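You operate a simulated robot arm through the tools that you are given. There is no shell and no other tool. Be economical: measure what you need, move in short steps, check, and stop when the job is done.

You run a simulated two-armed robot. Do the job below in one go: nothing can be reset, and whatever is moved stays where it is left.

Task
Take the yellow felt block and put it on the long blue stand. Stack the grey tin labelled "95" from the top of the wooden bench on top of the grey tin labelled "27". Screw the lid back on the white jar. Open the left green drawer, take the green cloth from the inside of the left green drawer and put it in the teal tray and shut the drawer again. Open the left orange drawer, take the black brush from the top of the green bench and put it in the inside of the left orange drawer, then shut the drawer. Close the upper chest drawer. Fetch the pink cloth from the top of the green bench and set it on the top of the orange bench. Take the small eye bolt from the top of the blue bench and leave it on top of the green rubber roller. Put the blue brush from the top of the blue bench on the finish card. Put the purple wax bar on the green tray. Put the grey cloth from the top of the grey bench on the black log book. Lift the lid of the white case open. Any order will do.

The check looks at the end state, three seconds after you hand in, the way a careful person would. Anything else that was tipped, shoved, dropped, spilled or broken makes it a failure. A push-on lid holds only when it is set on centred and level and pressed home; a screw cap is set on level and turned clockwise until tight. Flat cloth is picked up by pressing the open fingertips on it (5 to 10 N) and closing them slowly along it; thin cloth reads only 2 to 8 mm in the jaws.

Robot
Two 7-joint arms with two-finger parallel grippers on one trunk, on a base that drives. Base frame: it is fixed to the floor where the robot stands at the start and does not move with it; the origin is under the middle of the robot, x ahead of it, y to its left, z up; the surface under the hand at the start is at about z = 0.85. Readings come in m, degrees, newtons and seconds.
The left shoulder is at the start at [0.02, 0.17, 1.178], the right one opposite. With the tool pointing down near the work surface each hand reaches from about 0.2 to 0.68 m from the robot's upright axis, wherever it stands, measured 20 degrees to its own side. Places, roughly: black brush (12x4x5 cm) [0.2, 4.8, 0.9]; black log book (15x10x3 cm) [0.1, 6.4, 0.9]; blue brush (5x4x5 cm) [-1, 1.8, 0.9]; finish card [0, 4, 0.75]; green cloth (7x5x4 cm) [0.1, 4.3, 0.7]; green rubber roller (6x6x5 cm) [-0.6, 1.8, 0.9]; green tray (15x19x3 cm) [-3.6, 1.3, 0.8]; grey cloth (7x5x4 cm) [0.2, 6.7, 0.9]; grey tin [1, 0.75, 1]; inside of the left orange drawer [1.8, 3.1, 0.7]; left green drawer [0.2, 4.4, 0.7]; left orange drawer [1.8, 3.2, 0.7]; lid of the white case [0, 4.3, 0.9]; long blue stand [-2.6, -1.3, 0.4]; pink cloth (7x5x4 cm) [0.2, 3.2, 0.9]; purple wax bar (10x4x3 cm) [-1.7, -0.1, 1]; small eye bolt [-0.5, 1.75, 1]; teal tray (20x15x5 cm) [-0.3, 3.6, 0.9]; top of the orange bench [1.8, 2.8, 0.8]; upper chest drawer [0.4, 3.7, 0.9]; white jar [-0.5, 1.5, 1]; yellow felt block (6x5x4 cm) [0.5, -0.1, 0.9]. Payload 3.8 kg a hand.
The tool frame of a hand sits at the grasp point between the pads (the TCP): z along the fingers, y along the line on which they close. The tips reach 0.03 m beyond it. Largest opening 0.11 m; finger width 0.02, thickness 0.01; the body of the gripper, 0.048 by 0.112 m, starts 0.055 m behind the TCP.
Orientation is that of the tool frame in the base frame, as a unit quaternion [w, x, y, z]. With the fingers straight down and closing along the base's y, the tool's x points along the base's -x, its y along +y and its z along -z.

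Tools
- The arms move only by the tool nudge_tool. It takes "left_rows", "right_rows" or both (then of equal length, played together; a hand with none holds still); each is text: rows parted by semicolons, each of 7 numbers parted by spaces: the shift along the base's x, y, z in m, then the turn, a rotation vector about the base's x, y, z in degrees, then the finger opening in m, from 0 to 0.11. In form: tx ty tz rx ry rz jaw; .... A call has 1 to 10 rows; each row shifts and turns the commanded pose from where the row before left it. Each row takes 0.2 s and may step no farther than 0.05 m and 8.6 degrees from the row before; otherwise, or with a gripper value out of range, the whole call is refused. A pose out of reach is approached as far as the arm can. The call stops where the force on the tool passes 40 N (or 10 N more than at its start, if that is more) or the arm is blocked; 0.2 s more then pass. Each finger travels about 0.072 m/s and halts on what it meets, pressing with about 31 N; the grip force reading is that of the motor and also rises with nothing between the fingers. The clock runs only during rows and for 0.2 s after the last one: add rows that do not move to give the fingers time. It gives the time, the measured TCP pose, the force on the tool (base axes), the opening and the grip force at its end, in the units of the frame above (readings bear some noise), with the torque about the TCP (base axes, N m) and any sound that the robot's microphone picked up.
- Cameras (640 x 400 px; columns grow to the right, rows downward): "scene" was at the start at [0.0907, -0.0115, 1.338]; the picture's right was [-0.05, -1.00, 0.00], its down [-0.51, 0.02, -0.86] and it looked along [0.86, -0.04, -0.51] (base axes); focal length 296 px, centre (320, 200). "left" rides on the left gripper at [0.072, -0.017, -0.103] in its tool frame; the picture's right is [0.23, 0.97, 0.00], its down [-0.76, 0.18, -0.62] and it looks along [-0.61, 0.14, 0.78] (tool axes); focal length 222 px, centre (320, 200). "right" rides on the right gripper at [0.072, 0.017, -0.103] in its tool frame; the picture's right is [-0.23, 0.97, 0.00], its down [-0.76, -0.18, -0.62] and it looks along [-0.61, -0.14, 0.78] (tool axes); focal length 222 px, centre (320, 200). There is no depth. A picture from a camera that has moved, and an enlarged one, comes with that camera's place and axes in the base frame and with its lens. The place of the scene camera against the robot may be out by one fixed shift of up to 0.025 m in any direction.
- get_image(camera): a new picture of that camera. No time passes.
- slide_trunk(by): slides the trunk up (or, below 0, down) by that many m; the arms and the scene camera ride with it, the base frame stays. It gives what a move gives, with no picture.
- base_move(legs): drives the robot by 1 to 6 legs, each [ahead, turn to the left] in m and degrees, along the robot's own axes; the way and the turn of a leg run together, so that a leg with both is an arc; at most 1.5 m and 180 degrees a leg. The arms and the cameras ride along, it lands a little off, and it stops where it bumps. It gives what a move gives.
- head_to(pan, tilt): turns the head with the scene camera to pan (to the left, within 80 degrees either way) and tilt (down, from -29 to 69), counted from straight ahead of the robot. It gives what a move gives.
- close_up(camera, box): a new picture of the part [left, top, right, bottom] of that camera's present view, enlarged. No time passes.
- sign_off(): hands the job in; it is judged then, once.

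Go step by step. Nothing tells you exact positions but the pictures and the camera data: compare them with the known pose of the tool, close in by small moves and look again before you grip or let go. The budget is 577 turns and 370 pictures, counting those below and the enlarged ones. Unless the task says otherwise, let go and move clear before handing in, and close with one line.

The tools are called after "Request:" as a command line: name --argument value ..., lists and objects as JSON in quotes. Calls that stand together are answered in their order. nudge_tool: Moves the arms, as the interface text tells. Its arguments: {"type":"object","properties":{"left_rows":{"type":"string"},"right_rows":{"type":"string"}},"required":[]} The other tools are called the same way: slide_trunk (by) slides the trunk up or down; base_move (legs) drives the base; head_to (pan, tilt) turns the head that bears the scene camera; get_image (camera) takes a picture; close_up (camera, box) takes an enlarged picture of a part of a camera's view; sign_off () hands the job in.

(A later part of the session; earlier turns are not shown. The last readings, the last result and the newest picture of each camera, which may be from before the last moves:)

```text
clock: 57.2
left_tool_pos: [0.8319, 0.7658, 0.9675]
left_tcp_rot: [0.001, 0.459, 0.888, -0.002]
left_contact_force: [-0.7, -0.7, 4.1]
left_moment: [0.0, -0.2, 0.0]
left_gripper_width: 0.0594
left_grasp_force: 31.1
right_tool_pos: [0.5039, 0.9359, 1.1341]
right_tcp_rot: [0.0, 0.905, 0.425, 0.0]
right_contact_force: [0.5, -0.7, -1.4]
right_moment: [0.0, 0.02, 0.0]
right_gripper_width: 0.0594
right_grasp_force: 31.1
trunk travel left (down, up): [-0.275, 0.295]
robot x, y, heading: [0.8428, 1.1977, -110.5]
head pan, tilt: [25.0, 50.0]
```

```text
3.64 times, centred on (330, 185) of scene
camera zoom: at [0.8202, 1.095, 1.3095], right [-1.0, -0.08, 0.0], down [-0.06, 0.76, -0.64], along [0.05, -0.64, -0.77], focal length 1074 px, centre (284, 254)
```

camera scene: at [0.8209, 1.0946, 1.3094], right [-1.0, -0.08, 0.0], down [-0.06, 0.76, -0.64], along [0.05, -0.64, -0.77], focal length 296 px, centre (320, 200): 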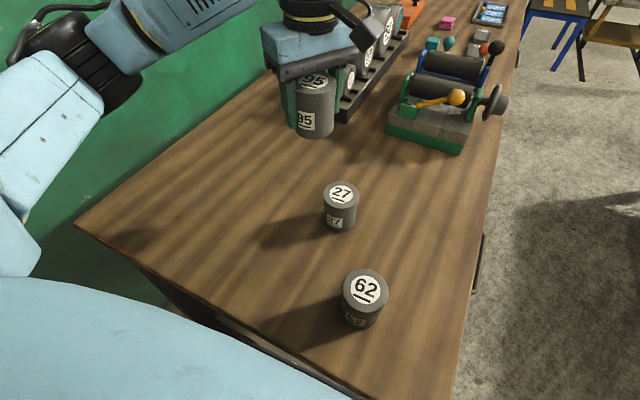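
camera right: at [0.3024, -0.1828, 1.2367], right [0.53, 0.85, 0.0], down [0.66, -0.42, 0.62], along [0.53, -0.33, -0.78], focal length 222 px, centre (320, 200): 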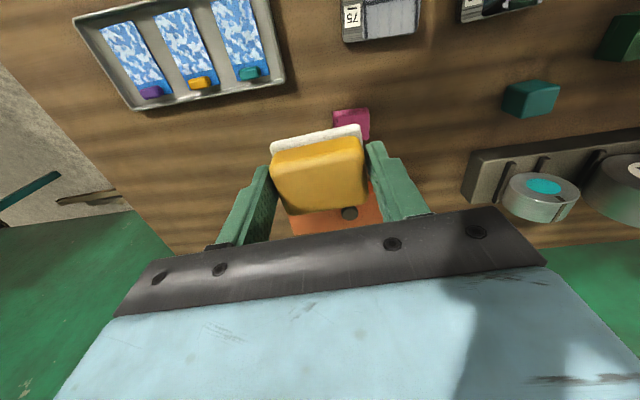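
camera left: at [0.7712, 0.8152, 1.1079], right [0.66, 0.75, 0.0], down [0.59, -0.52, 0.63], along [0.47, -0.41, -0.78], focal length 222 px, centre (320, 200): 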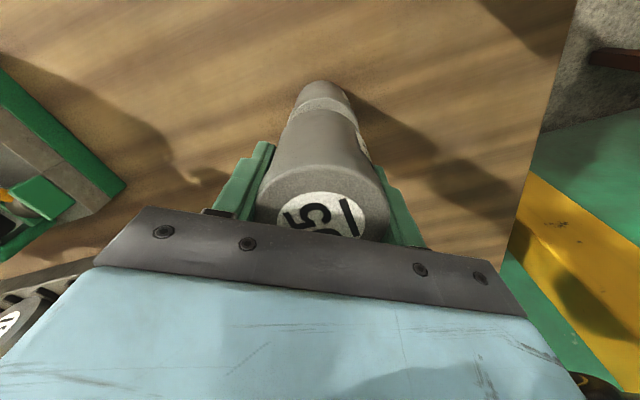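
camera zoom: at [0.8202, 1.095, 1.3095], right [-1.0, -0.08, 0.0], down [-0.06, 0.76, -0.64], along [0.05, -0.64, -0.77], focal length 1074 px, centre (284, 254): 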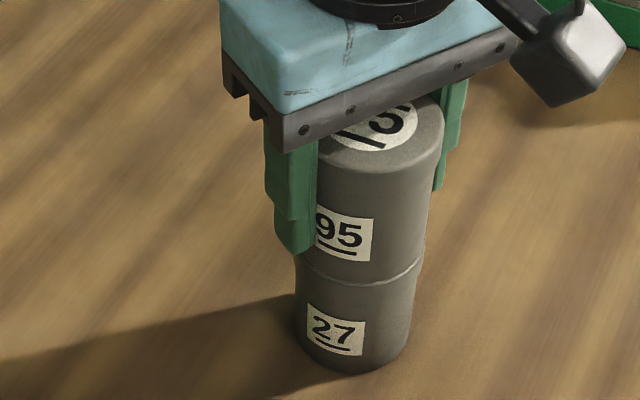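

Contact felt and the stack looks flush. I open and retreat upward.

Request:
nudge_tool --left_rows "0 0 0 0 0 0 0.065; 0 0 0 0 0 0 0.075; 0 0 0 0 0 0 0.09; 0 0 0.01 0 0 0 0.09; 0 0 0.03 0 0 0 0.09; 0 0 0.04 0 0 0 0.09; 0 0 0.04 0 0 0 0.09; 0 0 0.04 0 0 0 0.09; 0 0 0.02 0 0 0 0.09; 0 0 0 0 0 0 0.09"

Request:
get_image --camera "scene"

```text
clock: 59.4
left_tool_pos: [0.8338, 0.7657, 1.1462]
left_tcp_rot: [0.002, 0.459, 0.889, -0.001]
left_contact_force: [1.0, 0.1, 0.1]
left_moment: [-0.01, 0.04, -0.01]
left_gripper_width: 0.0902
left_grasp_force: 0.0
right_tool_pos: [0.5035, 0.9347, 1.134]
right_tcp_rot: [0.0, 0.905, 0.426, 0.0]
right_contact_force: [0.3, 0.6, -0.6]
right_moment: [0.01, -0.02, 0.02]
right_gripper_width: 0.0595
right_grasp_force: 30.6
trunk travel left (down, up): [-0.275, 0.295]
robot x, y, heading: [0.8449, 1.2014, -110.6]
head pan, tilt: [25.0, 50.0]
```

```text
336 pictures are left
camera scene: at [0.8202, 1.0947, 1.3094], right [-1.0, -0.08, 0.0], down [-0.06, 0.76, -0.64], along [0.05, -0.64, -0.77], focal length 296 px, centre (320, 200)
```

scene: 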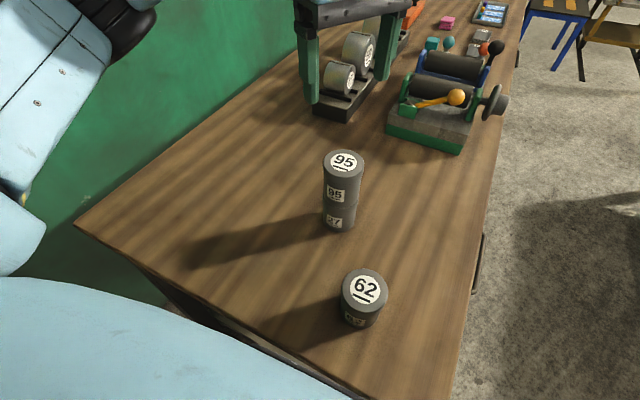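

The stack stands well: 95 on 27. I bring the left hand back to a neutral posture and drive out along the aisle.

Request:
nudge_tool --left_rows "0 0 0.01 0 0 -8 0.06; 0 0 0.01 0 0 -8 0.04; 0 0 0.01 0 0 -8 0.04; 0 0 0.01 0 0 -8 0.04; 0 0 0 0 0 -8 0.04; 0 0 0 0 0 -8 0.04; 0 0 0 0 0 -8 0.04; 0 0 0 0 0 0 0.04"

Request:
base_move --legs '[[-0.22, 40], [-0.22, -40], [0, -45], [0.64, 0], [0, 45], [1.4, 0]]'

Request:
head_to --pan 0 --tilt 20

Request:
get_image --camera "scene"

Request:
head_to --pan -70 --tilt 20

Request:
get_image --camera "scene"

```text
clock: 61.2
left_tool_pos: [0.8322, 0.7661, 1.1884]
left_tcp_rot: [0.001, 0.823, 0.569, -0.002]
left_contact_force: [-0.3, -0.4, -0.2]
left_moment: [0.01, -0.01, 0.0]
left_gripper_width: 0.0401
left_grasp_force: 0.1
right_tool_pos: [0.505, 0.935, 1.1339]
right_tcp_rot: [0.0, 0.905, 0.426, 0.0]
right_contact_force: [-0.2, 1.4, -1.1]
right_moment: [0.04, 0.0, 0.03]
right_gripper_width: 0.0597
right_grasp_force: 30.5
trunk travel left (down, up): [-0.275, 0.295]
robot x, y, heading: [0.84, 1.198, -110.3]
head pan, tilt: [25.0, 50.0]
```

```text
clock: 79.2
left_tool_pos: [-0.1453, -0.4121, 1.1889]
left_tcp_rot: [0.001, 0.805, 0.593, -0.001]
left_contact_force: [-0.6, 0.1, -0.1]
left_moment: [-0.04, 0.03, -0.02]
left_gripper_width: 0.0398
left_grasp_force: 0.2
right_tool_pos: [-0.4829, -0.2638, 1.1341]
right_tcp_rot: [0.0, 0.892, 0.453, 0.0]
right_contact_force: [-0.2, -0.9, -0.4]
right_moment: [0.07, -0.04, 0.01]
right_gripper_width: 0.0595
right_grasp_force: 30.6
trunk travel left (down, up): [-0.275, 0.295]
robot x, y, heading: [-0.1609, 0.019, -107.3]
head pan, tilt: [25.0, 50.0]
```

```text
clock: 80.2
left_tool_pos: [-0.1466, -0.4123, 1.188]
left_tcp_rot: [0.001, 0.806, 0.593, -0.001]
left_contact_force: [-0.6, 0.1, 0.7]
left_moment: [0.02, -0.01, 0.03]
left_gripper_width: 0.0398
left_grasp_force: 0.2
right_tool_pos: [-0.4825, -0.264, 1.1333]
right_tcp_rot: [0.0, 0.892, 0.452, 0.0]
right_contact_force: [0.0, 0.1, -1.2]
right_moment: [0.01, -0.04, 0.01]
right_gripper_width: 0.0594
right_grasp_force: 30.8
trunk travel left (down, up): [-0.275, 0.295]
robot x, y, heading: [-0.1564, 0.0188, -107.4]
head pan, tilt: [0.0, 20.0]
```

```text
335 pictures are left
camera scene: at [-0.2148, -0.0967, 1.355], right [-0.96, 0.29, 0.0], down [0.1, 0.33, -0.94], along [-0.28, -0.9, -0.34], focal length 296 px, centre (320, 200)
```

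scene: 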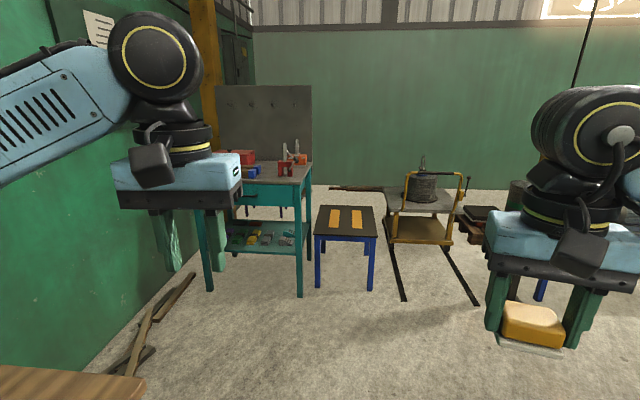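

```text
clock: 81.6
left_tool_pos: [-0.146, -0.4128, 1.1879]
left_tcp_rot: [0.001, 0.806, 0.592, -0.002]
left_contact_force: [0.8, -0.8, -0.1]
left_moment: [0.01, 0.0, 0.01]
left_gripper_width: 0.04
left_grasp_force: 0.0
right_tool_pos: [-0.4824, -0.264, 1.133]
right_tcp_rot: [0.0, 0.892, 0.452, 0.0]
right_contact_force: [-0.5, 0.3, -0.8]
right_moment: [0.0, -0.03, 0.01]
right_gripper_width: 0.0593
right_grasp_force: 31.4
trunk travel left (down, up): [-0.275, 0.295]
robot x, y, heading: [-0.1634, 0.0212, -107.2]
head pan, tilt: [-70.0, 20.0]
```

```text
334 pictures are left
camera scene: at [-0.2803, -0.0124, 1.355], right [-0.05, 1.0, 0.0], down [0.34, 0.02, -0.94], along [-0.94, -0.05, -0.34], focal length 296 px, centre (320, 200)
```

scene: 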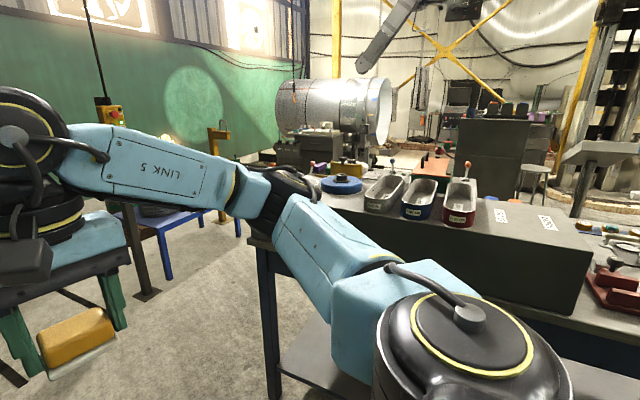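

The blue stand is beyond a yellow control post. I drive out of the aisle and look at it from closer.

Request:
base_move --legs '[[0.55, 0], [0, -50], [0.55, 0]]'

Request:
head_to --pan 0 --tilt 28

Request:
get_image --camera "scene"

```text
clock: 89.8
left_tool_pos: [-1.1574, -1.0148, 1.1885]
left_tcp_rot: [0.001, 0.98, 0.198, -0.001]
left_contact_force: [-0.9, 0.0, -0.6]
left_moment: [0.0, -0.02, -0.01]
left_gripper_width: 0.04
left_grasp_force: 0.0
right_tool_pos: [-1.2604, -0.6607, 1.1336]
right_tcp_rot: [0.0, 0.999, 0.034, 0.0]
right_contact_force: [-0.3, -0.2, -0.2]
right_moment: [0.0, -0.05, -0.03]
right_gripper_width: 0.0596
right_grasp_force: 30.8
trunk travel left (down, up): [-0.275, 0.295]
robot x, y, heading: [-0.8375, -0.7248, -157.5]
head pan, tilt: [-70.0, 20.0]
```

```text
clock: 91.2
left_tool_pos: [-1.1571, -1.0137, 1.1884]
left_tcp_rot: [0.0, 0.98, 0.198, -0.002]
left_contact_force: [0.7, 0.1, -0.6]
left_moment: [0.01, 0.01, -0.02]
left_gripper_width: 0.0399
left_grasp_force: 0.1
right_tool_pos: [-1.26, -0.6606, 1.1327]
right_tcp_rot: [0.001, 0.999, 0.034, 0.0]
right_contact_force: [0.7, 0.4, -1.0]
right_moment: [0.02, -0.02, 0.0]
right_gripper_width: 0.0596
right_grasp_force: 31.3
trunk travel left (down, up): [-0.275, 0.295]
robot x, y, heading: [-0.8366, -0.7242, -156.9]
head pan, tilt: [0.0, 28.0]
```

```text
333 pictures are left
camera scene: at [-0.9604, -0.7745, 1.3421], right [-0.39, 0.92, 0.0], down [0.43, 0.18, -0.88], along [-0.81, -0.34, -0.47], focal length 296 px, centre (320, 200)
```

scene: 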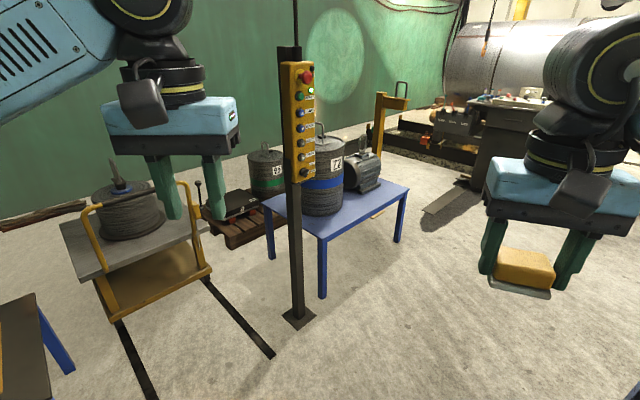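

The low blue stand has a drum and a motor on it; its front strip facing me on the right is free, around (-2.6, -1.18). I drive to stand in front of that strip.

Request:
base_move --legs '[[0, -23.5], [1.5, 0], [0.08, 0], [0, 69]]'

Request:
head_to --pan -5 --tilt 55

Request:
get_image --camera "scene"

```text
clock: 103.5
left_tool_pos: [-2.4519, -1.1077, 1.1881]
left_tcp_rot: [0.001, 0.838, 0.546, -0.002]
left_contact_force: [-0.4, 0.2, 0.6]
left_moment: [0.0, 0.02, -0.03]
left_gripper_width: 0.0401
left_grasp_force: 0.1
right_tool_pos: [-2.7703, -0.9196, 1.1336]
right_tcp_rot: [0.0, 0.917, 0.4, 0.0]
right_contact_force: [0.0, 0.1, -0.8]
right_moment: [0.0, 0.02, 0.01]
right_gripper_width: 0.0597
right_grasp_force: 30.9
trunk travel left (down, up): [-0.275, 0.295]
robot x, y, heading: [-2.4165, -0.6714, -113.6]
head pan, tilt: [0.0, 28.0]
```

```text
clock: 104.4
left_tool_pos: [-2.4528, -1.1074, 1.1886]
left_tcp_rot: [0.002, 0.838, 0.546, -0.002]
left_contact_force: [0.3, 0.0, 0.6]
left_moment: [-0.01, -0.01, -0.03]
left_gripper_width: 0.04
left_grasp_force: 0.1
right_tool_pos: [-2.7715, -0.919, 1.1342]
right_tcp_rot: [0.0, 0.916, 0.4, -0.001]
right_contact_force: [0.7, 0.6, -0.4]
right_moment: [0.01, 0.0, -0.03]
right_gripper_width: 0.0596
right_grasp_force: 30.8
trunk travel left (down, up): [-0.275, 0.295]
robot x, y, heading: [-2.4243, -0.6771, -113.8]
head pan, tilt: [-5.0, 55.0]
```

```text
332 pictures are left
camera scene: at [-2.4816, -0.7658, 1.303], right [-0.88, 0.48, 0.0], down [0.39, 0.72, -0.57], along [-0.28, -0.5, -0.82], focal length 296 px, centre (320, 200)
```

scene: 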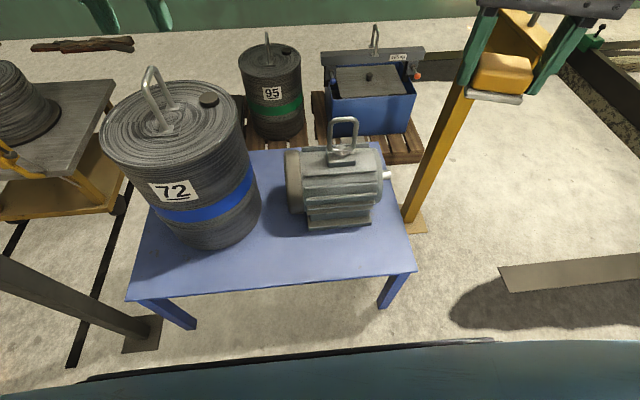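

Clear strip in front of the motor. I retract the left hand a bit, align the right hand with the stand, and lower the trunk.

Request:
nudge_tool --left_rows "0.02 0.045 0 0 0 0 0.04; 0.02 0.045 0 0 0 0 0.04; 0 0 0 0 0 0 0.04; 0 0 0 0 0 0 0.04;0 0 0 0 0 0 0.04" --right_rows "0.035 -0.03 0 0 0 7 0.02; 0.035 -0.03 0 0 0 7 0.02; 0.035 -0.03 0 0 0 7 0.02; 0.035 -0.03 0 0 0 0 0.02; 0.035 -0.03 0 0 0 0 0.02"

Request:
slide_trunk --by -0.27

Request:
get_image --camera "right"

Request:
get_image --camera "scene"

```text
clock: 105.6
left_tool_pos: [-2.4109, -1.0196, 1.1904]
left_tcp_rot: [0.0, 0.838, 0.546, -0.001]
left_contact_force: [0.8, 0.0, -1.0]
left_moment: [-0.01, 0.03, 0.04]
left_gripper_width: 0.04
left_grasp_force: 0.0
right_tool_pos: [-2.5941, -1.0704, 1.1311]
right_tcp_rot: [0.0, 0.828, 0.561, 0.0]
right_contact_force: [-0.1, -0.4, -0.5]
right_moment: [0.03, 0.02, 0.0]
right_gripper_width: 0.0593
right_grasp_force: 31.3
trunk travel left (down, up): [-0.275, 0.295]
robot x, y, heading: [-2.4157, -0.6781, -113.6]
head pan, tilt: [-5.0, 55.0]
```

```text
clock: 108.4
left_tool_pos: [-2.4125, -1.0185, 0.9204]
left_tcp_rot: [0.0, 0.837, 0.547, -0.002]
left_contact_force: [0.5, 0.3, -0.8]
left_moment: [-0.02, 0.02, 0.0]
left_gripper_width: 0.04
left_grasp_force: 0.0
right_tool_pos: [-2.5957, -1.0703, 0.8636]
right_tcp_rot: [0.0, 0.828, 0.561, 0.001]
right_contact_force: [-0.6, 0.1, -1.7]
right_moment: [0.02, -0.03, 0.02]
right_gripper_width: 0.0597
right_grasp_force: 31.2
trunk travel left (down, up): [-0.005, 0.565]
robot x, y, heading: [-2.4133, -0.6715, -113.4]
head pan, tilt: [-5.0, 55.0]
```

```text
331 pictures are left
camera right: at [-2.5524, -1.0091, 0.9658], right [0.82, -0.57, 0.0], down [-0.45, -0.64, 0.62], along [-0.36, -0.51, -0.78], focal length 222 px, centre (320, 200)
```

right: 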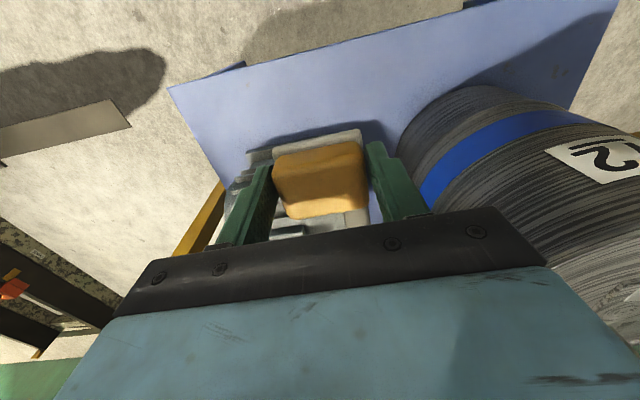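

```text
330 pictures are left
camera scene: at [-2.4816, -0.7657, 1.033], right [-0.88, 0.48, 0.0], down [0.39, 0.72, -0.57], along [-0.28, -0.5, -0.82], focal length 296 px, centre (320, 200)
```

scene: 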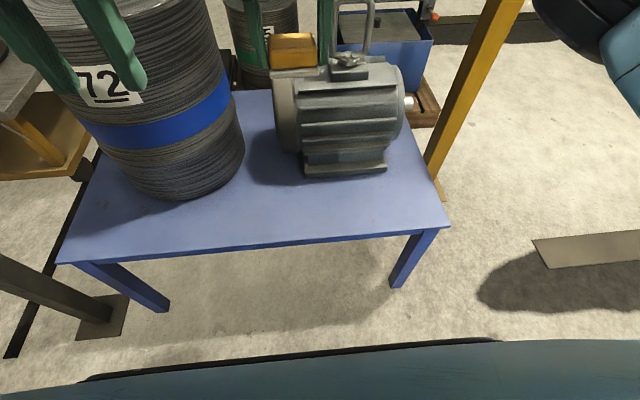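

Table height comes out at about 0.45. I lower the block over the free strip at (-2.61, -1.135).

Request:
nudge_tool --right_rows "-0.007 -0.033 -0.02 0 0 0 0.02; -0.007 -0.033 -0.03 0 0 0 0.02; 0 0 -0.045 0 0 0 0.02; 0 0 -0.045 0 0 0 0.02; 0 0 -0.045 0 0 0 0.02; 0 0 -0.045 0 0 0 0.02; 0 0 -0.045 0 0 0 0.02; 0 0 -0.03 0 0 0 0.02; 0 0 0 0 0 0 0.02"

Request:
get_image --camera "right"

Request:
get_image --camera "scene"

```text
clock: 110.4
left_tool_pos: [-2.4124, -1.0182, 0.9197]
left_tcp_rot: [0.001, 0.838, 0.546, -0.001]
left_contact_force: [0.2, 0.4, 0.0]
left_moment: [0.0, -0.04, 0.02]
left_gripper_width: 0.0403
left_grasp_force: 0.0
right_tool_pos: [-2.6093, -1.1356, 0.5555]
right_tcp_rot: [0.0, 0.828, 0.56, 0.0]
right_contact_force: [0.3, 0.7, -1.6]
right_moment: [0.01, 0.0, 0.02]
right_gripper_width: 0.0596
right_grasp_force: 30.9
trunk travel left (down, up): [-0.005, 0.565]
robot x, y, heading: [-2.4171, -0.6747, -114.0]
head pan, tilt: [-5.0, 55.0]
```

```text
329 pictures are left
camera right: at [-2.5654, -1.0751, 0.6595], right [0.82, -0.57, 0.0], down [-0.45, -0.64, 0.62], along [-0.36, -0.51, -0.78], focal length 222 px, centre (320, 200)
```

right: 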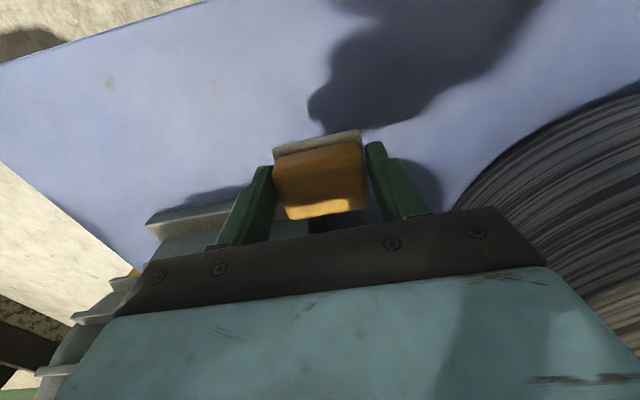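

```text
328 pictures are left
camera scene: at [-2.4816, -0.7658, 1.033], right [-0.88, 0.48, 0.0], down [0.39, 0.72, -0.57], along [-0.28, -0.5, -0.82], focal length 296 px, centre (320, 200)
```

scene: 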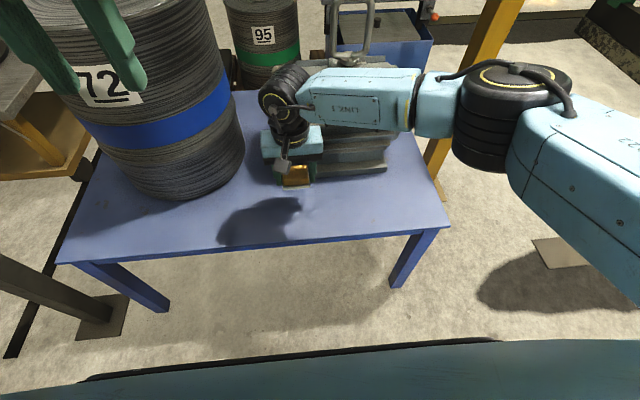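

The landing spot is clear of motor and drum. I lower until contact.

Request:
nudge_tool --right_rows "0 0 -0.03 0 0 0 0.02; 0 0 -0.015 0 0 0 0.02; 0 0 -0.006 0 0 0 0.02; 0 0 -0.004 0 0 0 0.02; 0 0 -0.004 0 0 0 0.02; 0 0 0 0 0 0 0.02"

Request:
get_image --camera "right"

```text
clock: 111.8
left_tool_pos: [-2.4131, -1.0194, 0.9192]
left_tcp_rot: [0.001, 0.837, 0.547, -0.002]
left_contact_force: [-0.1, -0.1, 0.1]
left_moment: [-0.01, 0.0, -0.02]
left_gripper_width: 0.0399
left_grasp_force: 0.2
right_tool_pos: [-2.6088, -1.1362, 0.4978]
right_tcp_rot: [0.0, 0.828, 0.561, 0.001]
right_contact_force: [0.4, -0.5, -0.9]
right_moment: [0.0, -0.04, 0.0]
right_gripper_width: 0.0595
right_grasp_force: 31.2
trunk travel left (down, up): [-0.005, 0.565]
robot x, y, heading: [-2.4205, -0.6763, -113.5]
head pan, tilt: [-5.0, 55.0]
```

```text
327 pictures are left
camera right: at [-2.566, -1.0751, 0.6013], right [0.82, -0.57, 0.0], down [-0.45, -0.64, 0.62], along [-0.36, -0.51, -0.78], focal length 222 px, centre (320, 200)
```

right: 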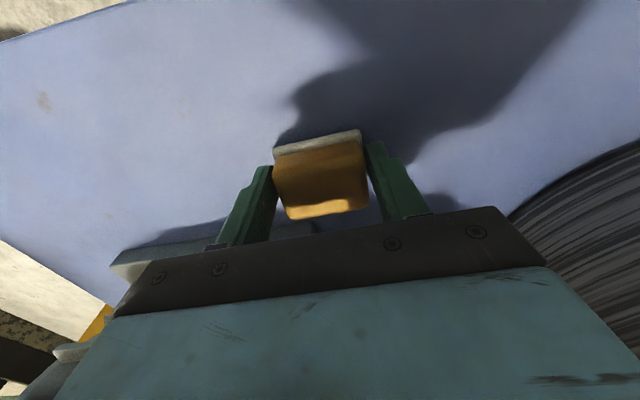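

Request:
nudge_tool --right_rows "0 0 -0.004 0 0 0 0.02; 0 0 -0.004 0 0 0 0.02; 0 0 -0.003 0 0 0 0.02; 0 0 -0.003 0 0 0 0.02; 0 0 0 0 0 0 0.02"

```text
clock: 113.0
left_tool_pos: [-2.4129, -1.0171, 0.9215]
left_tcp_rot: [0.001, 0.838, 0.546, -0.002]
left_contact_force: [0.2, 0.7, 1.1]
left_moment: [-0.01, 0.0, -0.03]
left_gripper_width: 0.0398
left_grasp_force: 0.1
right_tool_pos: [-2.6089, -1.1353, 0.4885]
right_tcp_rot: [0.002, 0.828, 0.56, -0.002]
right_contact_force: [-2.1, 5.1, 27.7]
right_moment: [0.26, 0.05, 0.0]
right_gripper_width: 0.0597
right_grasp_force: 30.5
trunk travel left (down, up): [-0.005, 0.565]
robot x, y, heading: [-2.4174, -0.6739, -114.0]
head pan, tilt: [-5.0, 55.0]
```

Contact felt. I ease up slightly, open, and rise.

Request:
nudge_tool --right_rows "0 0 0.004 0 0 0 0.03; 0 0 0 0 0 0 0.07; 0 0 0 0 0 0 0.085; 0 0 0 0 0 0 0.085; 0 0 0.03 0 0 0 0.085; 0 0 0.045 0 0 0 0.085; 0 0 0.045 0 0 0 0.085; 0 0 0.045 0 0 0 0.085; 0 0 0.045 0 0 0 0.085"

Request:
get_image --camera "right"

```text
clock: 115.0
left_tool_pos: [-2.4131, -1.018, 0.921]
left_tcp_rot: [0.001, 0.837, 0.547, -0.001]
left_contact_force: [-0.2, 0.3, 0.1]
left_moment: [-0.02, 0.01, -0.02]
left_gripper_width: 0.04
left_grasp_force: 0.1
right_tool_pos: [-2.6083, -1.1358, 0.6974]
right_tcp_rot: [0.0, 0.828, 0.56, 0.0]
right_contact_force: [-0.5, 0.5, -0.1]
right_moment: [0.02, 0.06, 0.01]
right_gripper_width: 0.0851
right_grasp_force: 0.0
trunk travel left (down, up): [-0.005, 0.565]
robot x, y, heading: [-2.4196, -0.6763, -113.5]
head pan, tilt: [-5.0, 55.0]
```

```text
326 pictures are left
camera right: at [-2.566, -1.0751, 0.8003], right [0.82, -0.57, 0.0], down [-0.45, -0.64, 0.62], along [-0.36, -0.51, -0.78], focal length 222 px, centre (320, 200)
```

right: 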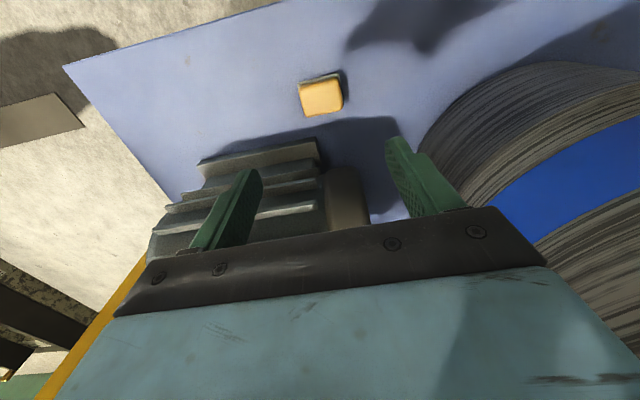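

The yellow block sits on the blue stand. I raise the trunk and arm and look for the purple wax bar.

Request:
slide_trunk --by 0.27

Request:
nudge_tool --right_rows "-0.01 0.03 0.035 0 0 0 0.085; -0.01 0.03 0.035 0 0 0 0.085; -0.01 0.03 0.035 0 0 0 0.085; -0.01 0.03 0.035 0 0 0 0.085; -0.01 0.03 0.035 0 0 0 0.085; 0 0 0 0 0 0 0.085"

Request:
base_move --legs '[[0, -70]]'

Request:
head_to --pan -75 --tilt 25

Request:
get_image --camera "scene"

Request:
head_to --pan -20 --tilt 15

Request:
get_image --camera "scene"

```text
clock: 117.7
left_tool_pos: [-2.4119, -1.019, 1.1906]
left_tcp_rot: [0.001, 0.837, 0.546, -0.001]
left_contact_force: [0.3, 0.0, -1.1]
left_moment: [0.0, -0.01, -0.04]
left_gripper_width: 0.0401
left_grasp_force: 0.1
right_tool_pos: [-2.609, -1.1351, 0.9661]
right_tcp_rot: [0.001, 0.828, 0.56, 0.0]
right_contact_force: [0.1, 0.1, -0.2]
right_moment: [0.02, 0.0, -0.02]
right_gripper_width: 0.0847
right_grasp_force: 0.0
trunk travel left (down, up): [-0.275, 0.295]
robot x, y, heading: [-2.4145, -0.6767, -113.9]
head pan, tilt: [-5.0, 55.0]
```

```text
clock: 119.1
left_tool_pos: [-2.4108, -1.018, 1.1907]
left_tcp_rot: [0.002, 0.838, 0.546, -0.002]
left_contact_force: [-0.7, 1.2, -0.6]
left_moment: [0.02, -0.01, -0.02]
left_gripper_width: 0.04
left_grasp_force: 0.0
right_tool_pos: [-2.6595, -0.9882, 1.1411]
right_tcp_rot: [0.001, 0.829, 0.56, 0.0]
right_contact_force: [-0.2, 0.4, 0.4]
right_moment: [-0.01, -0.02, -0.03]
right_gripper_width: 0.0851
right_grasp_force: 0.1
trunk travel left (down, up): [-0.275, 0.295]
robot x, y, heading: [-2.4202, -0.6782, -113.7]
head pan, tilt: [-5.0, 55.0]
```

```text
clock: 122.6
left_tool_pos: [-2.7397, -0.7952, 1.1896]
left_tcp_rot: [0.0, 0.999, -0.039, -0.002]
left_contact_force: [0.4, 0.8, 0.6]
left_moment: [0.01, 0.03, -0.01]
left_gripper_width: 0.0402
left_grasp_force: 0.1
right_tool_pos: [-2.7914, -0.5509, 1.1405]
right_tcp_rot: [0.0, 1.0, -0.022, 0.0]
right_contact_force: [-0.6, 0.3, 0.0]
right_moment: [0.0, -0.01, 0.0]
right_gripper_width: 0.0849
right_grasp_force: 0.1
trunk travel left (down, up): [-0.275, 0.295]
robot x, y, heading: [-2.4193, -0.6747, 175.8]
head pan, tilt: [-5.0, 55.0]
```

```text
clock: 124.0
left_tool_pos: [-2.7387, -0.7953, 1.1905]
left_tcp_rot: [0.0, 0.999, -0.039, -0.002]
left_contact_force: [0.1, 0.1, -0.1]
left_moment: [0.03, -0.01, -0.02]
left_gripper_width: 0.0401
left_grasp_force: 0.1
right_tool_pos: [-2.7922, -0.5518, 1.1413]
right_tcp_rot: [0.0, 1.0, -0.022, 0.0]
right_contact_force: [-0.6, 0.0, 0.5]
right_moment: [0.01, -0.01, 0.01]
right_gripper_width: 0.085
right_grasp_force: 0.0
trunk travel left (down, up): [-0.275, 0.295]
robot x, y, heading: [-2.4197, -0.6767, 175.5]
head pan, tilt: [-75.0, 25.0]
```

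```text
325 pictures are left
camera scene: at [-2.4764, -0.5911, 1.3469], right [0.98, 0.18, 0.0], down [0.08, -0.42, -0.91], along [-0.17, 0.89, -0.42], focal length 296 px, centre (320, 200)
```

scene: 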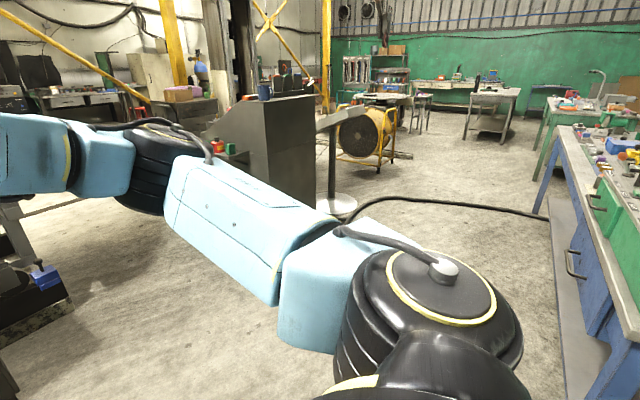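

```text
clock: 125.2
left_tool_pos: [-2.7389, -0.7951, 1.1892]
left_tcp_rot: [0.0, 0.999, -0.039, -0.001]
left_contact_force: [-0.6, -0.6, -0.3]
left_moment: [0.01, 0.05, -0.02]
left_gripper_width: 0.0398
left_grasp_force: 0.1
right_tool_pos: [-2.7925, -0.5506, 1.1414]
right_tcp_rot: [0.0, 1.0, -0.022, -0.001]
right_contact_force: [-0.7, 0.2, -0.4]
right_moment: [-0.02, 0.0, 0.0]
right_gripper_width: 0.0853
right_grasp_force: 0.0
trunk travel left (down, up): [-0.275, 0.295]
robot x, y, heading: [-2.4159, -0.6757, 175.6]
head pan, tilt: [-20.0, 15.0]
```

```text
324 pictures are left
camera scene: at [-2.5444, -0.643, 1.3632], right [0.41, 0.91, 0.0], down [0.24, -0.11, -0.97], along [-0.88, 0.4, -0.26], focal length 296 px, centre (320, 200)
```

scene: 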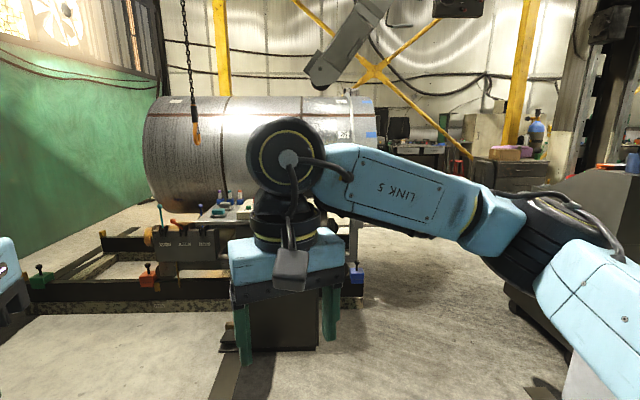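

The wax bar should be on the south-west part of the blue bench. I turn to face it.

Request:
base_move --legs '[[0, -120]]'

Request:
head_to --pan -10 --tilt 25

Request:
get_image --camera "scene"

```text
clock: 130.7
left_tool_pos: [-2.3592, -0.3384, 1.1901]
left_tcp_rot: [0.001, -0.464, 0.886, 0.001]
left_contact_force: [0.2, 0.5, -0.3]
left_moment: [0.0, -0.02, 0.02]
left_gripper_width: 0.04
left_grasp_force: 0.1
right_tool_pos: [-2.1213, -0.4166, 1.1408]
right_tcp_rot: [0.0, -0.48, 0.877, 0.0]
right_contact_force: [-0.1, -0.2, 0.9]
right_moment: [-0.03, 0.0, 0.0]
right_gripper_width: 0.0851
right_grasp_force: 0.1
trunk travel left (down, up): [-0.275, 0.295]
robot x, y, heading: [-2.4171, -0.6802, 55.2]
head pan, tilt: [-20.0, 15.0]
```

```text
clock: 131.4
left_tool_pos: [-2.3593, -0.3385, 1.1888]
left_tcp_rot: [0.001, -0.463, 0.886, 0.002]
left_contact_force: [-0.3, 0.3, -0.2]
left_moment: [0.0, 0.03, -0.01]
left_gripper_width: 0.0401
left_grasp_force: 0.1
right_tool_pos: [-2.1218, -0.416, 1.1414]
right_tcp_rot: [0.001, -0.48, 0.877, 0.0]
right_contact_force: [-0.2, -0.4, 0.7]
right_moment: [-0.01, -0.03, 0.01]
right_gripper_width: 0.0848
right_grasp_force: 0.1
trunk travel left (down, up): [-0.275, 0.295]
robot x, y, heading: [-2.4176, -0.6791, 55.4]
head pan, tilt: [-10.0, 25.0]
```

```text
323 pictures are left
camera scene: at [-2.3618, -0.6005, 1.347], right [0.71, -0.7, 0.0], down [-0.3, -0.3, -0.91], along [0.64, 0.64, -0.42], focal length 296 px, centre (320, 200)
```

scene: 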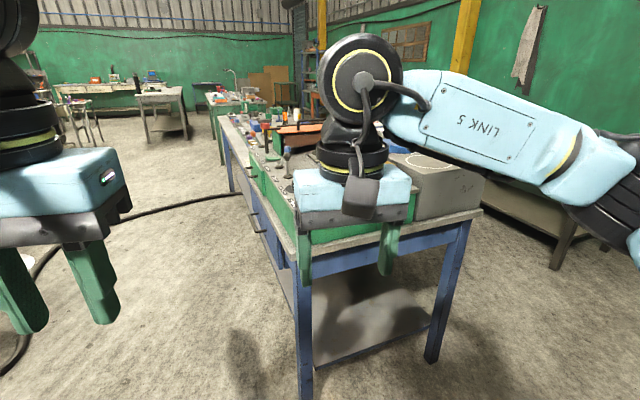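

The bench's south end runs from about (-1.90,-0.04) to (-1.25,-0.33). I drive up to that end, facing along the bench.

Request:
base_move --legs '[[0, -44], [0.54, 0], [0, 58.6]]'

Request:
head_to --pan -5 --tilt 40

Request:
get_image --camera "scene"

```text
clock: 139.1
left_tool_pos: [-1.9142, -0.2246, 1.1899]
left_tcp_rot: [0.002, -0.567, 0.823, 0.001]
left_contact_force: [-1.1, -0.6, 0.1]
left_moment: [0.0, -0.02, 0.03]
left_gripper_width: 0.0399
left_grasp_force: 0.1
right_tool_pos: [-1.6656, -0.2436, 1.1411]
right_tcp_rot: [0.0, -0.582, 0.813, 0.0]
right_contact_force: [-0.8, 0.5, -1.0]
right_moment: [0.01, -0.03, -0.02]
right_gripper_width: 0.0851
right_grasp_force: 0.1
trunk travel left (down, up): [-0.275, 0.295]
robot x, y, heading: [-1.8891, -0.5707, 69.4]
head pan, tilt: [-10.0, 25.0]
```

```text
clock: 139.8
left_tool_pos: [-1.9135, -0.2253, 1.1902]
left_tcp_rot: [0.002, -0.568, 0.823, 0.001]
left_contact_force: [-0.2, 0.0, -0.2]
left_moment: [-0.02, 0.0, -0.03]
left_gripper_width: 0.0404
left_grasp_force: 0.1
right_tool_pos: [-1.6644, -0.2432, 1.1419]
right_tcp_rot: [0.0, -0.581, 0.814, -0.001]
right_contact_force: [-0.5, -0.6, 0.9]
right_moment: [0.0, 0.03, 0.02]
right_gripper_width: 0.0849
right_grasp_force: 0.0
trunk travel left (down, up): [-0.275, 0.295]
robot x, y, heading: [-1.8908, -0.5686, 69.3]
head pan, tilt: [-5.0, 40.0]
```

```text
322 pictures are left
camera scene: at [-1.8659, -0.4782, 1.3237], right [0.9, -0.43, 0.0], down [-0.28, -0.58, -0.77], along [0.33, 0.69, -0.64], focal length 296 px, centre (320, 200)
```

scene: 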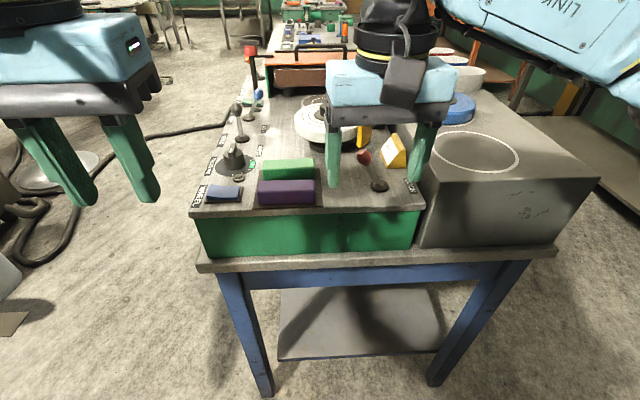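

I see the purple bar in front of a green one on the panel. Zoom in.

Request:
close_up --camera "scene" --box '[180, 90, 440, 260]'

```text
2.35 times, centred on (310, 175) of scene
camera zoom: at [-1.8659, -0.4782, 1.3237], right [0.9, -0.43, 0.0], down [-0.28, -0.58, -0.77], along [0.33, 0.69, -0.64], focal length 695 px, centre (344, 259)
```

zoom: 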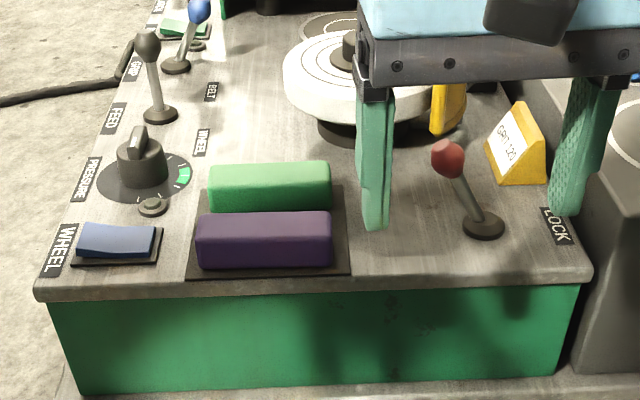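

I bring the right hand above the bars to see the gap between them from above.

Request:
nudge_tool --right_rows "-0.018 0.04 0 0 0 0 0.11; -0.018 0.04 0 0 0 0 0.11; -0.018 0.04 0 0 0 0 0.11; -0.018 0.04 0 0 0 0 0.11; 0 0 0 0 0 0 0.11"

Request:
get_image --camera "right"

```text
clock: 141.0
left_tool_pos: [-1.9133, -0.226, 1.1891]
left_tcp_rot: [0.001, -0.567, 0.824, 0.001]
left_contact_force: [-0.4, 0.2, 0.0]
left_moment: [0.02, 0.02, 0.0]
left_gripper_width: 0.0401
left_grasp_force: 0.0
right_tool_pos: [-1.7341, -0.0844, 1.1413]
right_tcp_rot: [0.001, -0.583, 0.813, 0.001]
right_contact_force: [-0.2, -0.2, 0.2]
right_moment: [0.03, 0.05, 0.02]
right_gripper_width: 0.1101
right_grasp_force: 0.0
trunk travel left (down, up): [-0.275, 0.295]
robot x, y, heading: [-1.8925, -0.5675, 69.5]
head pan, tilt: [-5.0, 40.0]
```

```text
320 pictures are left
camera right: at [-1.773, -0.148, 1.2436], right [-0.85, 0.53, 0.0], down [0.41, 0.66, 0.62], along [0.33, 0.53, -0.78], focal length 222 px, centre (320, 200)
```

right: 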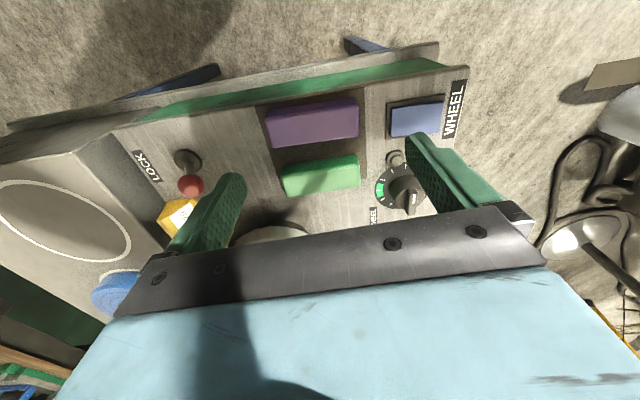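

There is a finger-wide gap between the bars. I turn the right hand a quarter so it can grip across the bar's width.

Request:
nudge_tool --right_rows "0.003 0.001 0 0 0 8.5 0.08; 0.003 0.001 0 0 0 8.5 0.08; 0.003 0.001 0 0 0 8.5 0.08; 0.003 0.001 0 0 0 8.5 0.08; 0.003 0.002 0 0 0 8.5 0.08; 0 0 -0.01 0 0 8.5 0.08; 0 0 -0.01 0 0 8.5 0.08; 0 0 -0.01 0 0 8.5 0.08; 0 0 -0.01 0 0 8.5 0.08; 0 0 0 0 0 8.5 0.08"

Request:
get_image --camera "right"

```text
clock: 143.2
left_tool_pos: [-1.9145, -0.2254, 1.1904]
left_tcp_rot: [0.001, -0.568, 0.823, 0.001]
left_contact_force: [-0.5, 0.9, -0.2]
left_moment: [0.02, -0.01, 0.01]
left_gripper_width: 0.0397
left_grasp_force: 0.0
right_tool_pos: [-1.6839, -0.104, 1.1227]
right_tcp_rot: [0.001, 0.875, -0.484, 0.0]
right_contact_force: [-0.6, -1.1, -0.3]
right_moment: [0.0, -0.01, 0.03]
right_gripper_width: 0.0801
right_grasp_force: 0.0
right hand out of reach, approached as far as the arm can: row 6, 7, 8, 9, 10
trunk travel left (down, up): [-0.275, 0.295]
robot x, y, heading: [-1.8878, -0.5684, 69.2]
head pan, tilt: [-5.0, 40.0]
```

```text
319 pictures are left
camera right: at [-1.6588, -0.1751, 1.2247], right [-0.95, -0.32, 0.0], down [-0.25, 0.74, 0.62], along [-0.2, 0.59, -0.78], focal length 222 px, centre (320, 200)
```

right: 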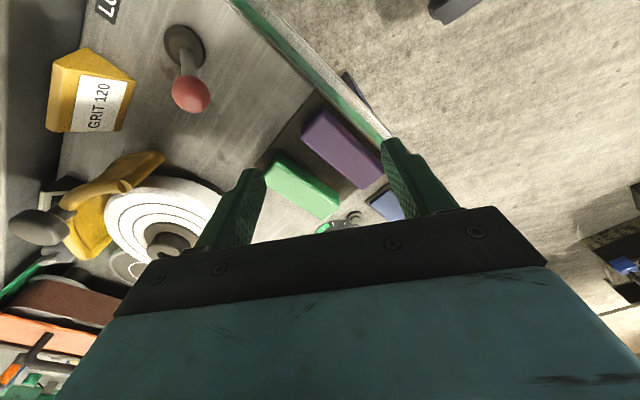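

That direction hits the arm's limit, so I turn the other way.

Request:
nudge_tool --right_rows "0 0 0.01 0 0 -8.5 0.08; 0 0 0.01 0 0 -8.5 0.08; 0 0 0.01 0 0 -8.5 0.08; 0 0 0.01 0 0 -8.5 0.08; 0 0 0 0 0 -8.5 0.08; 0 0 0 0 0 -8.5 0.08; 0 0 0 0 0 -8.5 0.08; 0 0 0 0 0 -8.5 0.08; 0 0 0 0 0 -8.5 0.08; 0 0 0 0 0 -8.5 0.08"

Request:
nudge_tool --right_rows "0 0 0 0 0 -8.5 0.08; 0 0 0 0 0 -8.5 0.08; 0 0 0 0 0 -8.5 0.08; 0 0 0 0 0 -8.5 0.08; 0 0 0 0 0 -8.5 0.08; 0 0 0 0 0 -8.5 0.08; 0 0 0 0 0 -8.5 0.08; 0 0 0 0 0 -8.5 0.08"

Request:
get_image --camera "right"

```text
clock: 145.4
left_tool_pos: [-1.9137, -0.2251, 1.1896]
left_tcp_rot: [0.001, -0.567, 0.824, 0.001]
left_contact_force: [1.1, -0.1, -0.1]
left_moment: [-0.01, 0.01, 0.02]
left_gripper_width: 0.0398
left_grasp_force: 0.1
right_tool_pos: [-1.6824, -0.1049, 1.1612]
right_tcp_rot: [-0.001, -0.317, 0.949, 0.0]
right_contact_force: [-0.8, -0.1, 0.3]
right_moment: [0.01, 0.02, 0.01]
right_gripper_width: 0.0798
right_grasp_force: 0.1
trunk travel left (down, up): [-0.275, 0.295]
robot x, y, heading: [-1.8873, -0.5671, 69.2]
head pan, tilt: [-5.0, 40.0]
```

```text
clock: 147.2
left_tool_pos: [-1.9151, -0.2248, 1.1885]
left_tcp_rot: [0.002, -0.568, 0.823, 0.001]
left_contact_force: [-0.1, -0.2, -0.3]
left_moment: [0.03, 0.0, 0.06]
left_gripper_width: 0.0401
left_grasp_force: 0.0
right_tool_pos: [-1.6825, -0.1057, 1.1616]
right_tcp_rot: [0.0, 0.268, 0.963, 0.0]
right_contact_force: [-0.6, 0.6, -0.7]
right_moment: [0.01, -0.04, 0.01]
right_gripper_width: 0.0801
right_grasp_force: 0.0
trunk travel left (down, up): [-0.275, 0.295]
robot x, y, heading: [-1.8889, -0.5656, 69.2]
head pan, tilt: [-5.0, 40.0]
```

```text
318 pictures are left
camera right: at [-1.735, -0.0532, 1.2645], right [0.7, 0.72, 0.0], down [0.56, -0.55, 0.62], along [0.45, -0.43, -0.78], focal length 222 px, centre (320, 200)
```

right: 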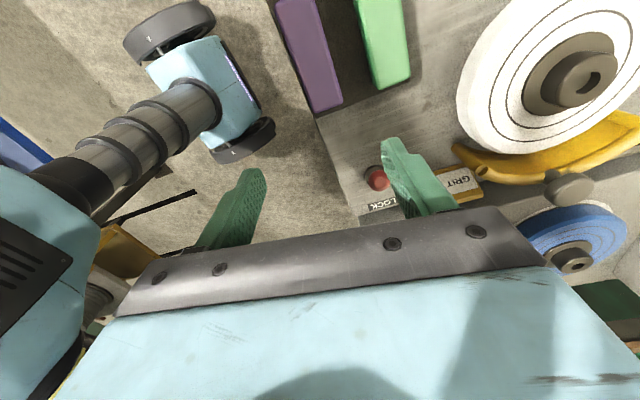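

Now the fingers straddle the right direction. I centre over the purple bar and lower partway.

Request:
nudge_tool --right_rows "-0.018 0.0145 -0.01 0 0 2 0.08; -0.018 0.0145 -0.03 0 0 2 0.08; 0 0 -0.04 0 0 0 0.075; 0 0 -0.03 0 0 0 0.075; 0 0 0 0 0 0 0.075"

Request:
get_image --camera "right"

Request:
get_image --camera "scene"

```text
clock: 148.4
left_tool_pos: [-1.9135, -0.2249, 1.1904]
left_tcp_rot: [0.002, -0.568, 0.823, 0.001]
left_contact_force: [0.8, 0.6, 0.9]
left_moment: [-0.02, -0.01, -0.01]
left_gripper_width: 0.04
left_grasp_force: 0.0
right_tool_pos: [-1.7188, -0.0762, 1.054]
right_tcp_rot: [0.0, 0.232, 0.973, 0.0]
right_contact_force: [-1.0, 0.5, -0.2]
right_moment: [0.01, 0.0, -0.02]
right_gripper_width: 0.0747
right_grasp_force: 0.0
trunk travel left (down, up): [-0.275, 0.295]
robot x, y, heading: [-1.8874, -0.5692, 69.1]
head pan, tilt: [-5.0, 40.0]
```

```text
317 pictures are left
camera right: at [-1.7752, -0.0287, 1.1562], right [0.64, 0.77, 0.0], down [0.6, -0.5, 0.62], along [0.48, -0.4, -0.78], focal length 222 px, centre (320, 200)
```

right: 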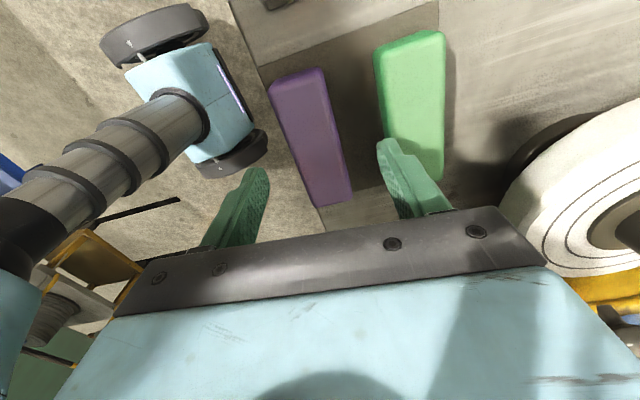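

```text
316 pictures are left
camera scene: at [-1.8659, -0.4784, 1.3237], right [0.9, -0.43, 0.0], down [-0.28, -0.58, -0.77], along [0.33, 0.69, -0.64], focal length 296 px, centre (320, 200)
```

scene: 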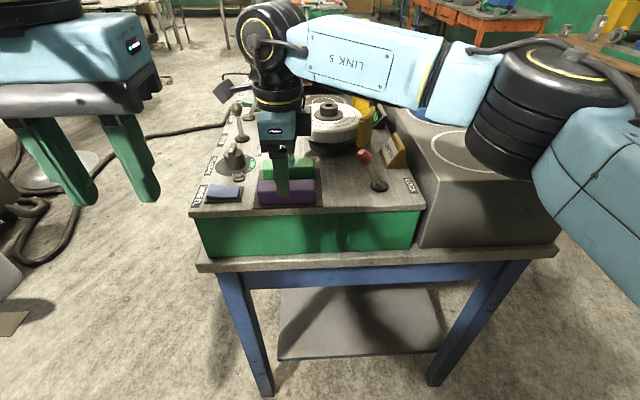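

Request:
nudge_tool --right_rows "0.001 -0.001 -0.015 0 0 4 0.075; 0 0 -0.015 0 0 0 0.075; 0 0 0 0 0 0 0.075"

Request:
get_image --camera "right"

Request:
close_up --camera "scene" --box '[180, 110, 440, 260]'

```text
clock: 149.2
left_tool_pos: [-1.9138, -0.2248, 1.1909]
left_tcp_rot: [0.001, -0.568, 0.823, 0.001]
left_contact_force: [0.2, 0.0, 0.4]
left_moment: [0.05, -0.01, 0.04]
left_gripper_width: 0.0399
left_grasp_force: 0.0
right_tool_pos: [-1.7164, -0.0773, 1.0217]
right_tcp_rot: [0.0, 0.198, 0.98, 0.0]
right_contact_force: [0.4, -0.5, 0.1]
right_moment: [0.0, 0.03, -0.03]
right_gripper_width: 0.0752
right_grasp_force: 0.1
trunk travel left (down, up): [-0.275, 0.295]
robot x, y, heading: [-1.8884, -0.5662, 69.2]
head pan, tilt: [-5.0, 40.0]
```

```text
315 pictures are left
camera right: at [-1.7766, -0.0338, 1.1257], right [0.59, 0.81, 0.0], down [0.63, -0.46, 0.62], along [0.5, -0.37, -0.78], focal length 222 px, centre (320, 200)
```

right: 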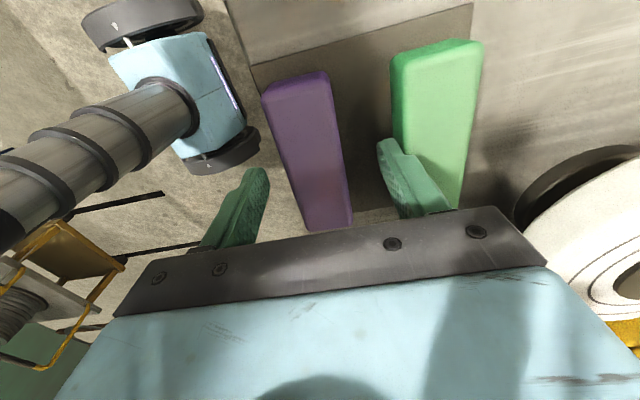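

```text
2.46 times, centred on (310, 185) of scene
camera zoom: at [-1.866, -0.4783, 1.3236], right [0.9, -0.43, 0.0], down [-0.28, -0.58, -0.77], along [0.33, 0.69, -0.64], focal length 727 px, centre (345, 237)
```

zoom: 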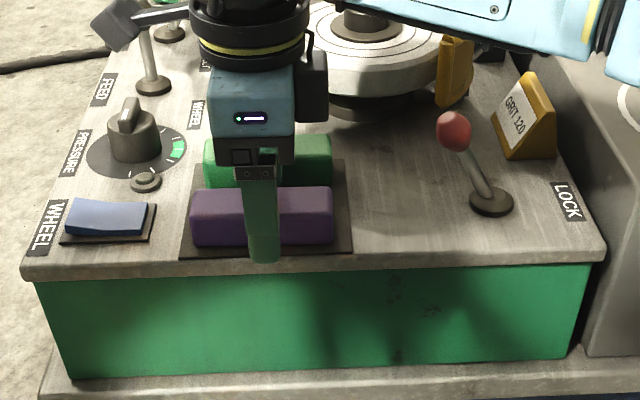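

Request:
nudge_tool --right_rows "0 0 0 0 0 0 0.066; 0 0 -0.006 0 0 0 0.066; 0 0 -0.006 0 0 0 0.066; 0 0 -0.005 0 0 0 0.066; 0 0 0 0 0 0 0.066"

Request:
close_up --camera "scene" --box '[180, 110, 440, 260]'

```text
clock: 150.4
left_tool_pos: [-1.9135, -0.2257, 1.191]
left_tcp_rot: [0.002, -0.567, 0.824, 0.001]
left_contact_force: [0.6, -0.5, 0.3]
left_moment: [-0.02, 0.01, 0.03]
left_gripper_width: 0.0401
left_grasp_force: 0.1
right_tool_pos: [-1.716, -0.0765, 1.0111]
right_tcp_rot: [-0.001, 0.199, 0.98, 0.007]
right_contact_force: [1.5, -7.1, 12.9]
right_moment: [0.08, -0.31, -0.13]
right_gripper_width: 0.0627
right_grasp_force: 0.0
trunk travel left (down, up): [-0.275, 0.295]
robot x, y, heading: [-1.8926, -0.569, 69.1]
head pan, tilt: [-5.0, 40.0]
stopped in row 5 (right hand): the force on the tool passed its limit at 42 N (the readings are from after the stop); the commanded pose is now the measured one
```

```text
2.46 times, centred on (310, 185) of scene
camera zoom: at [-1.8658, -0.4794, 1.3236], right [0.9, -0.44, 0.0], down [-0.28, -0.58, -0.77], along [0.33, 0.69, -0.64], focal length 727 px, centre (345, 237)
```

zoom: 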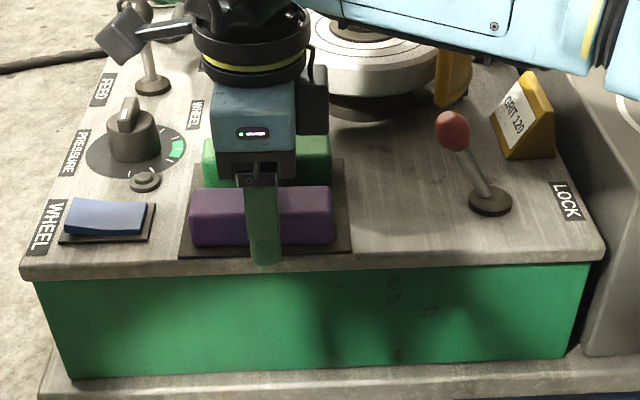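

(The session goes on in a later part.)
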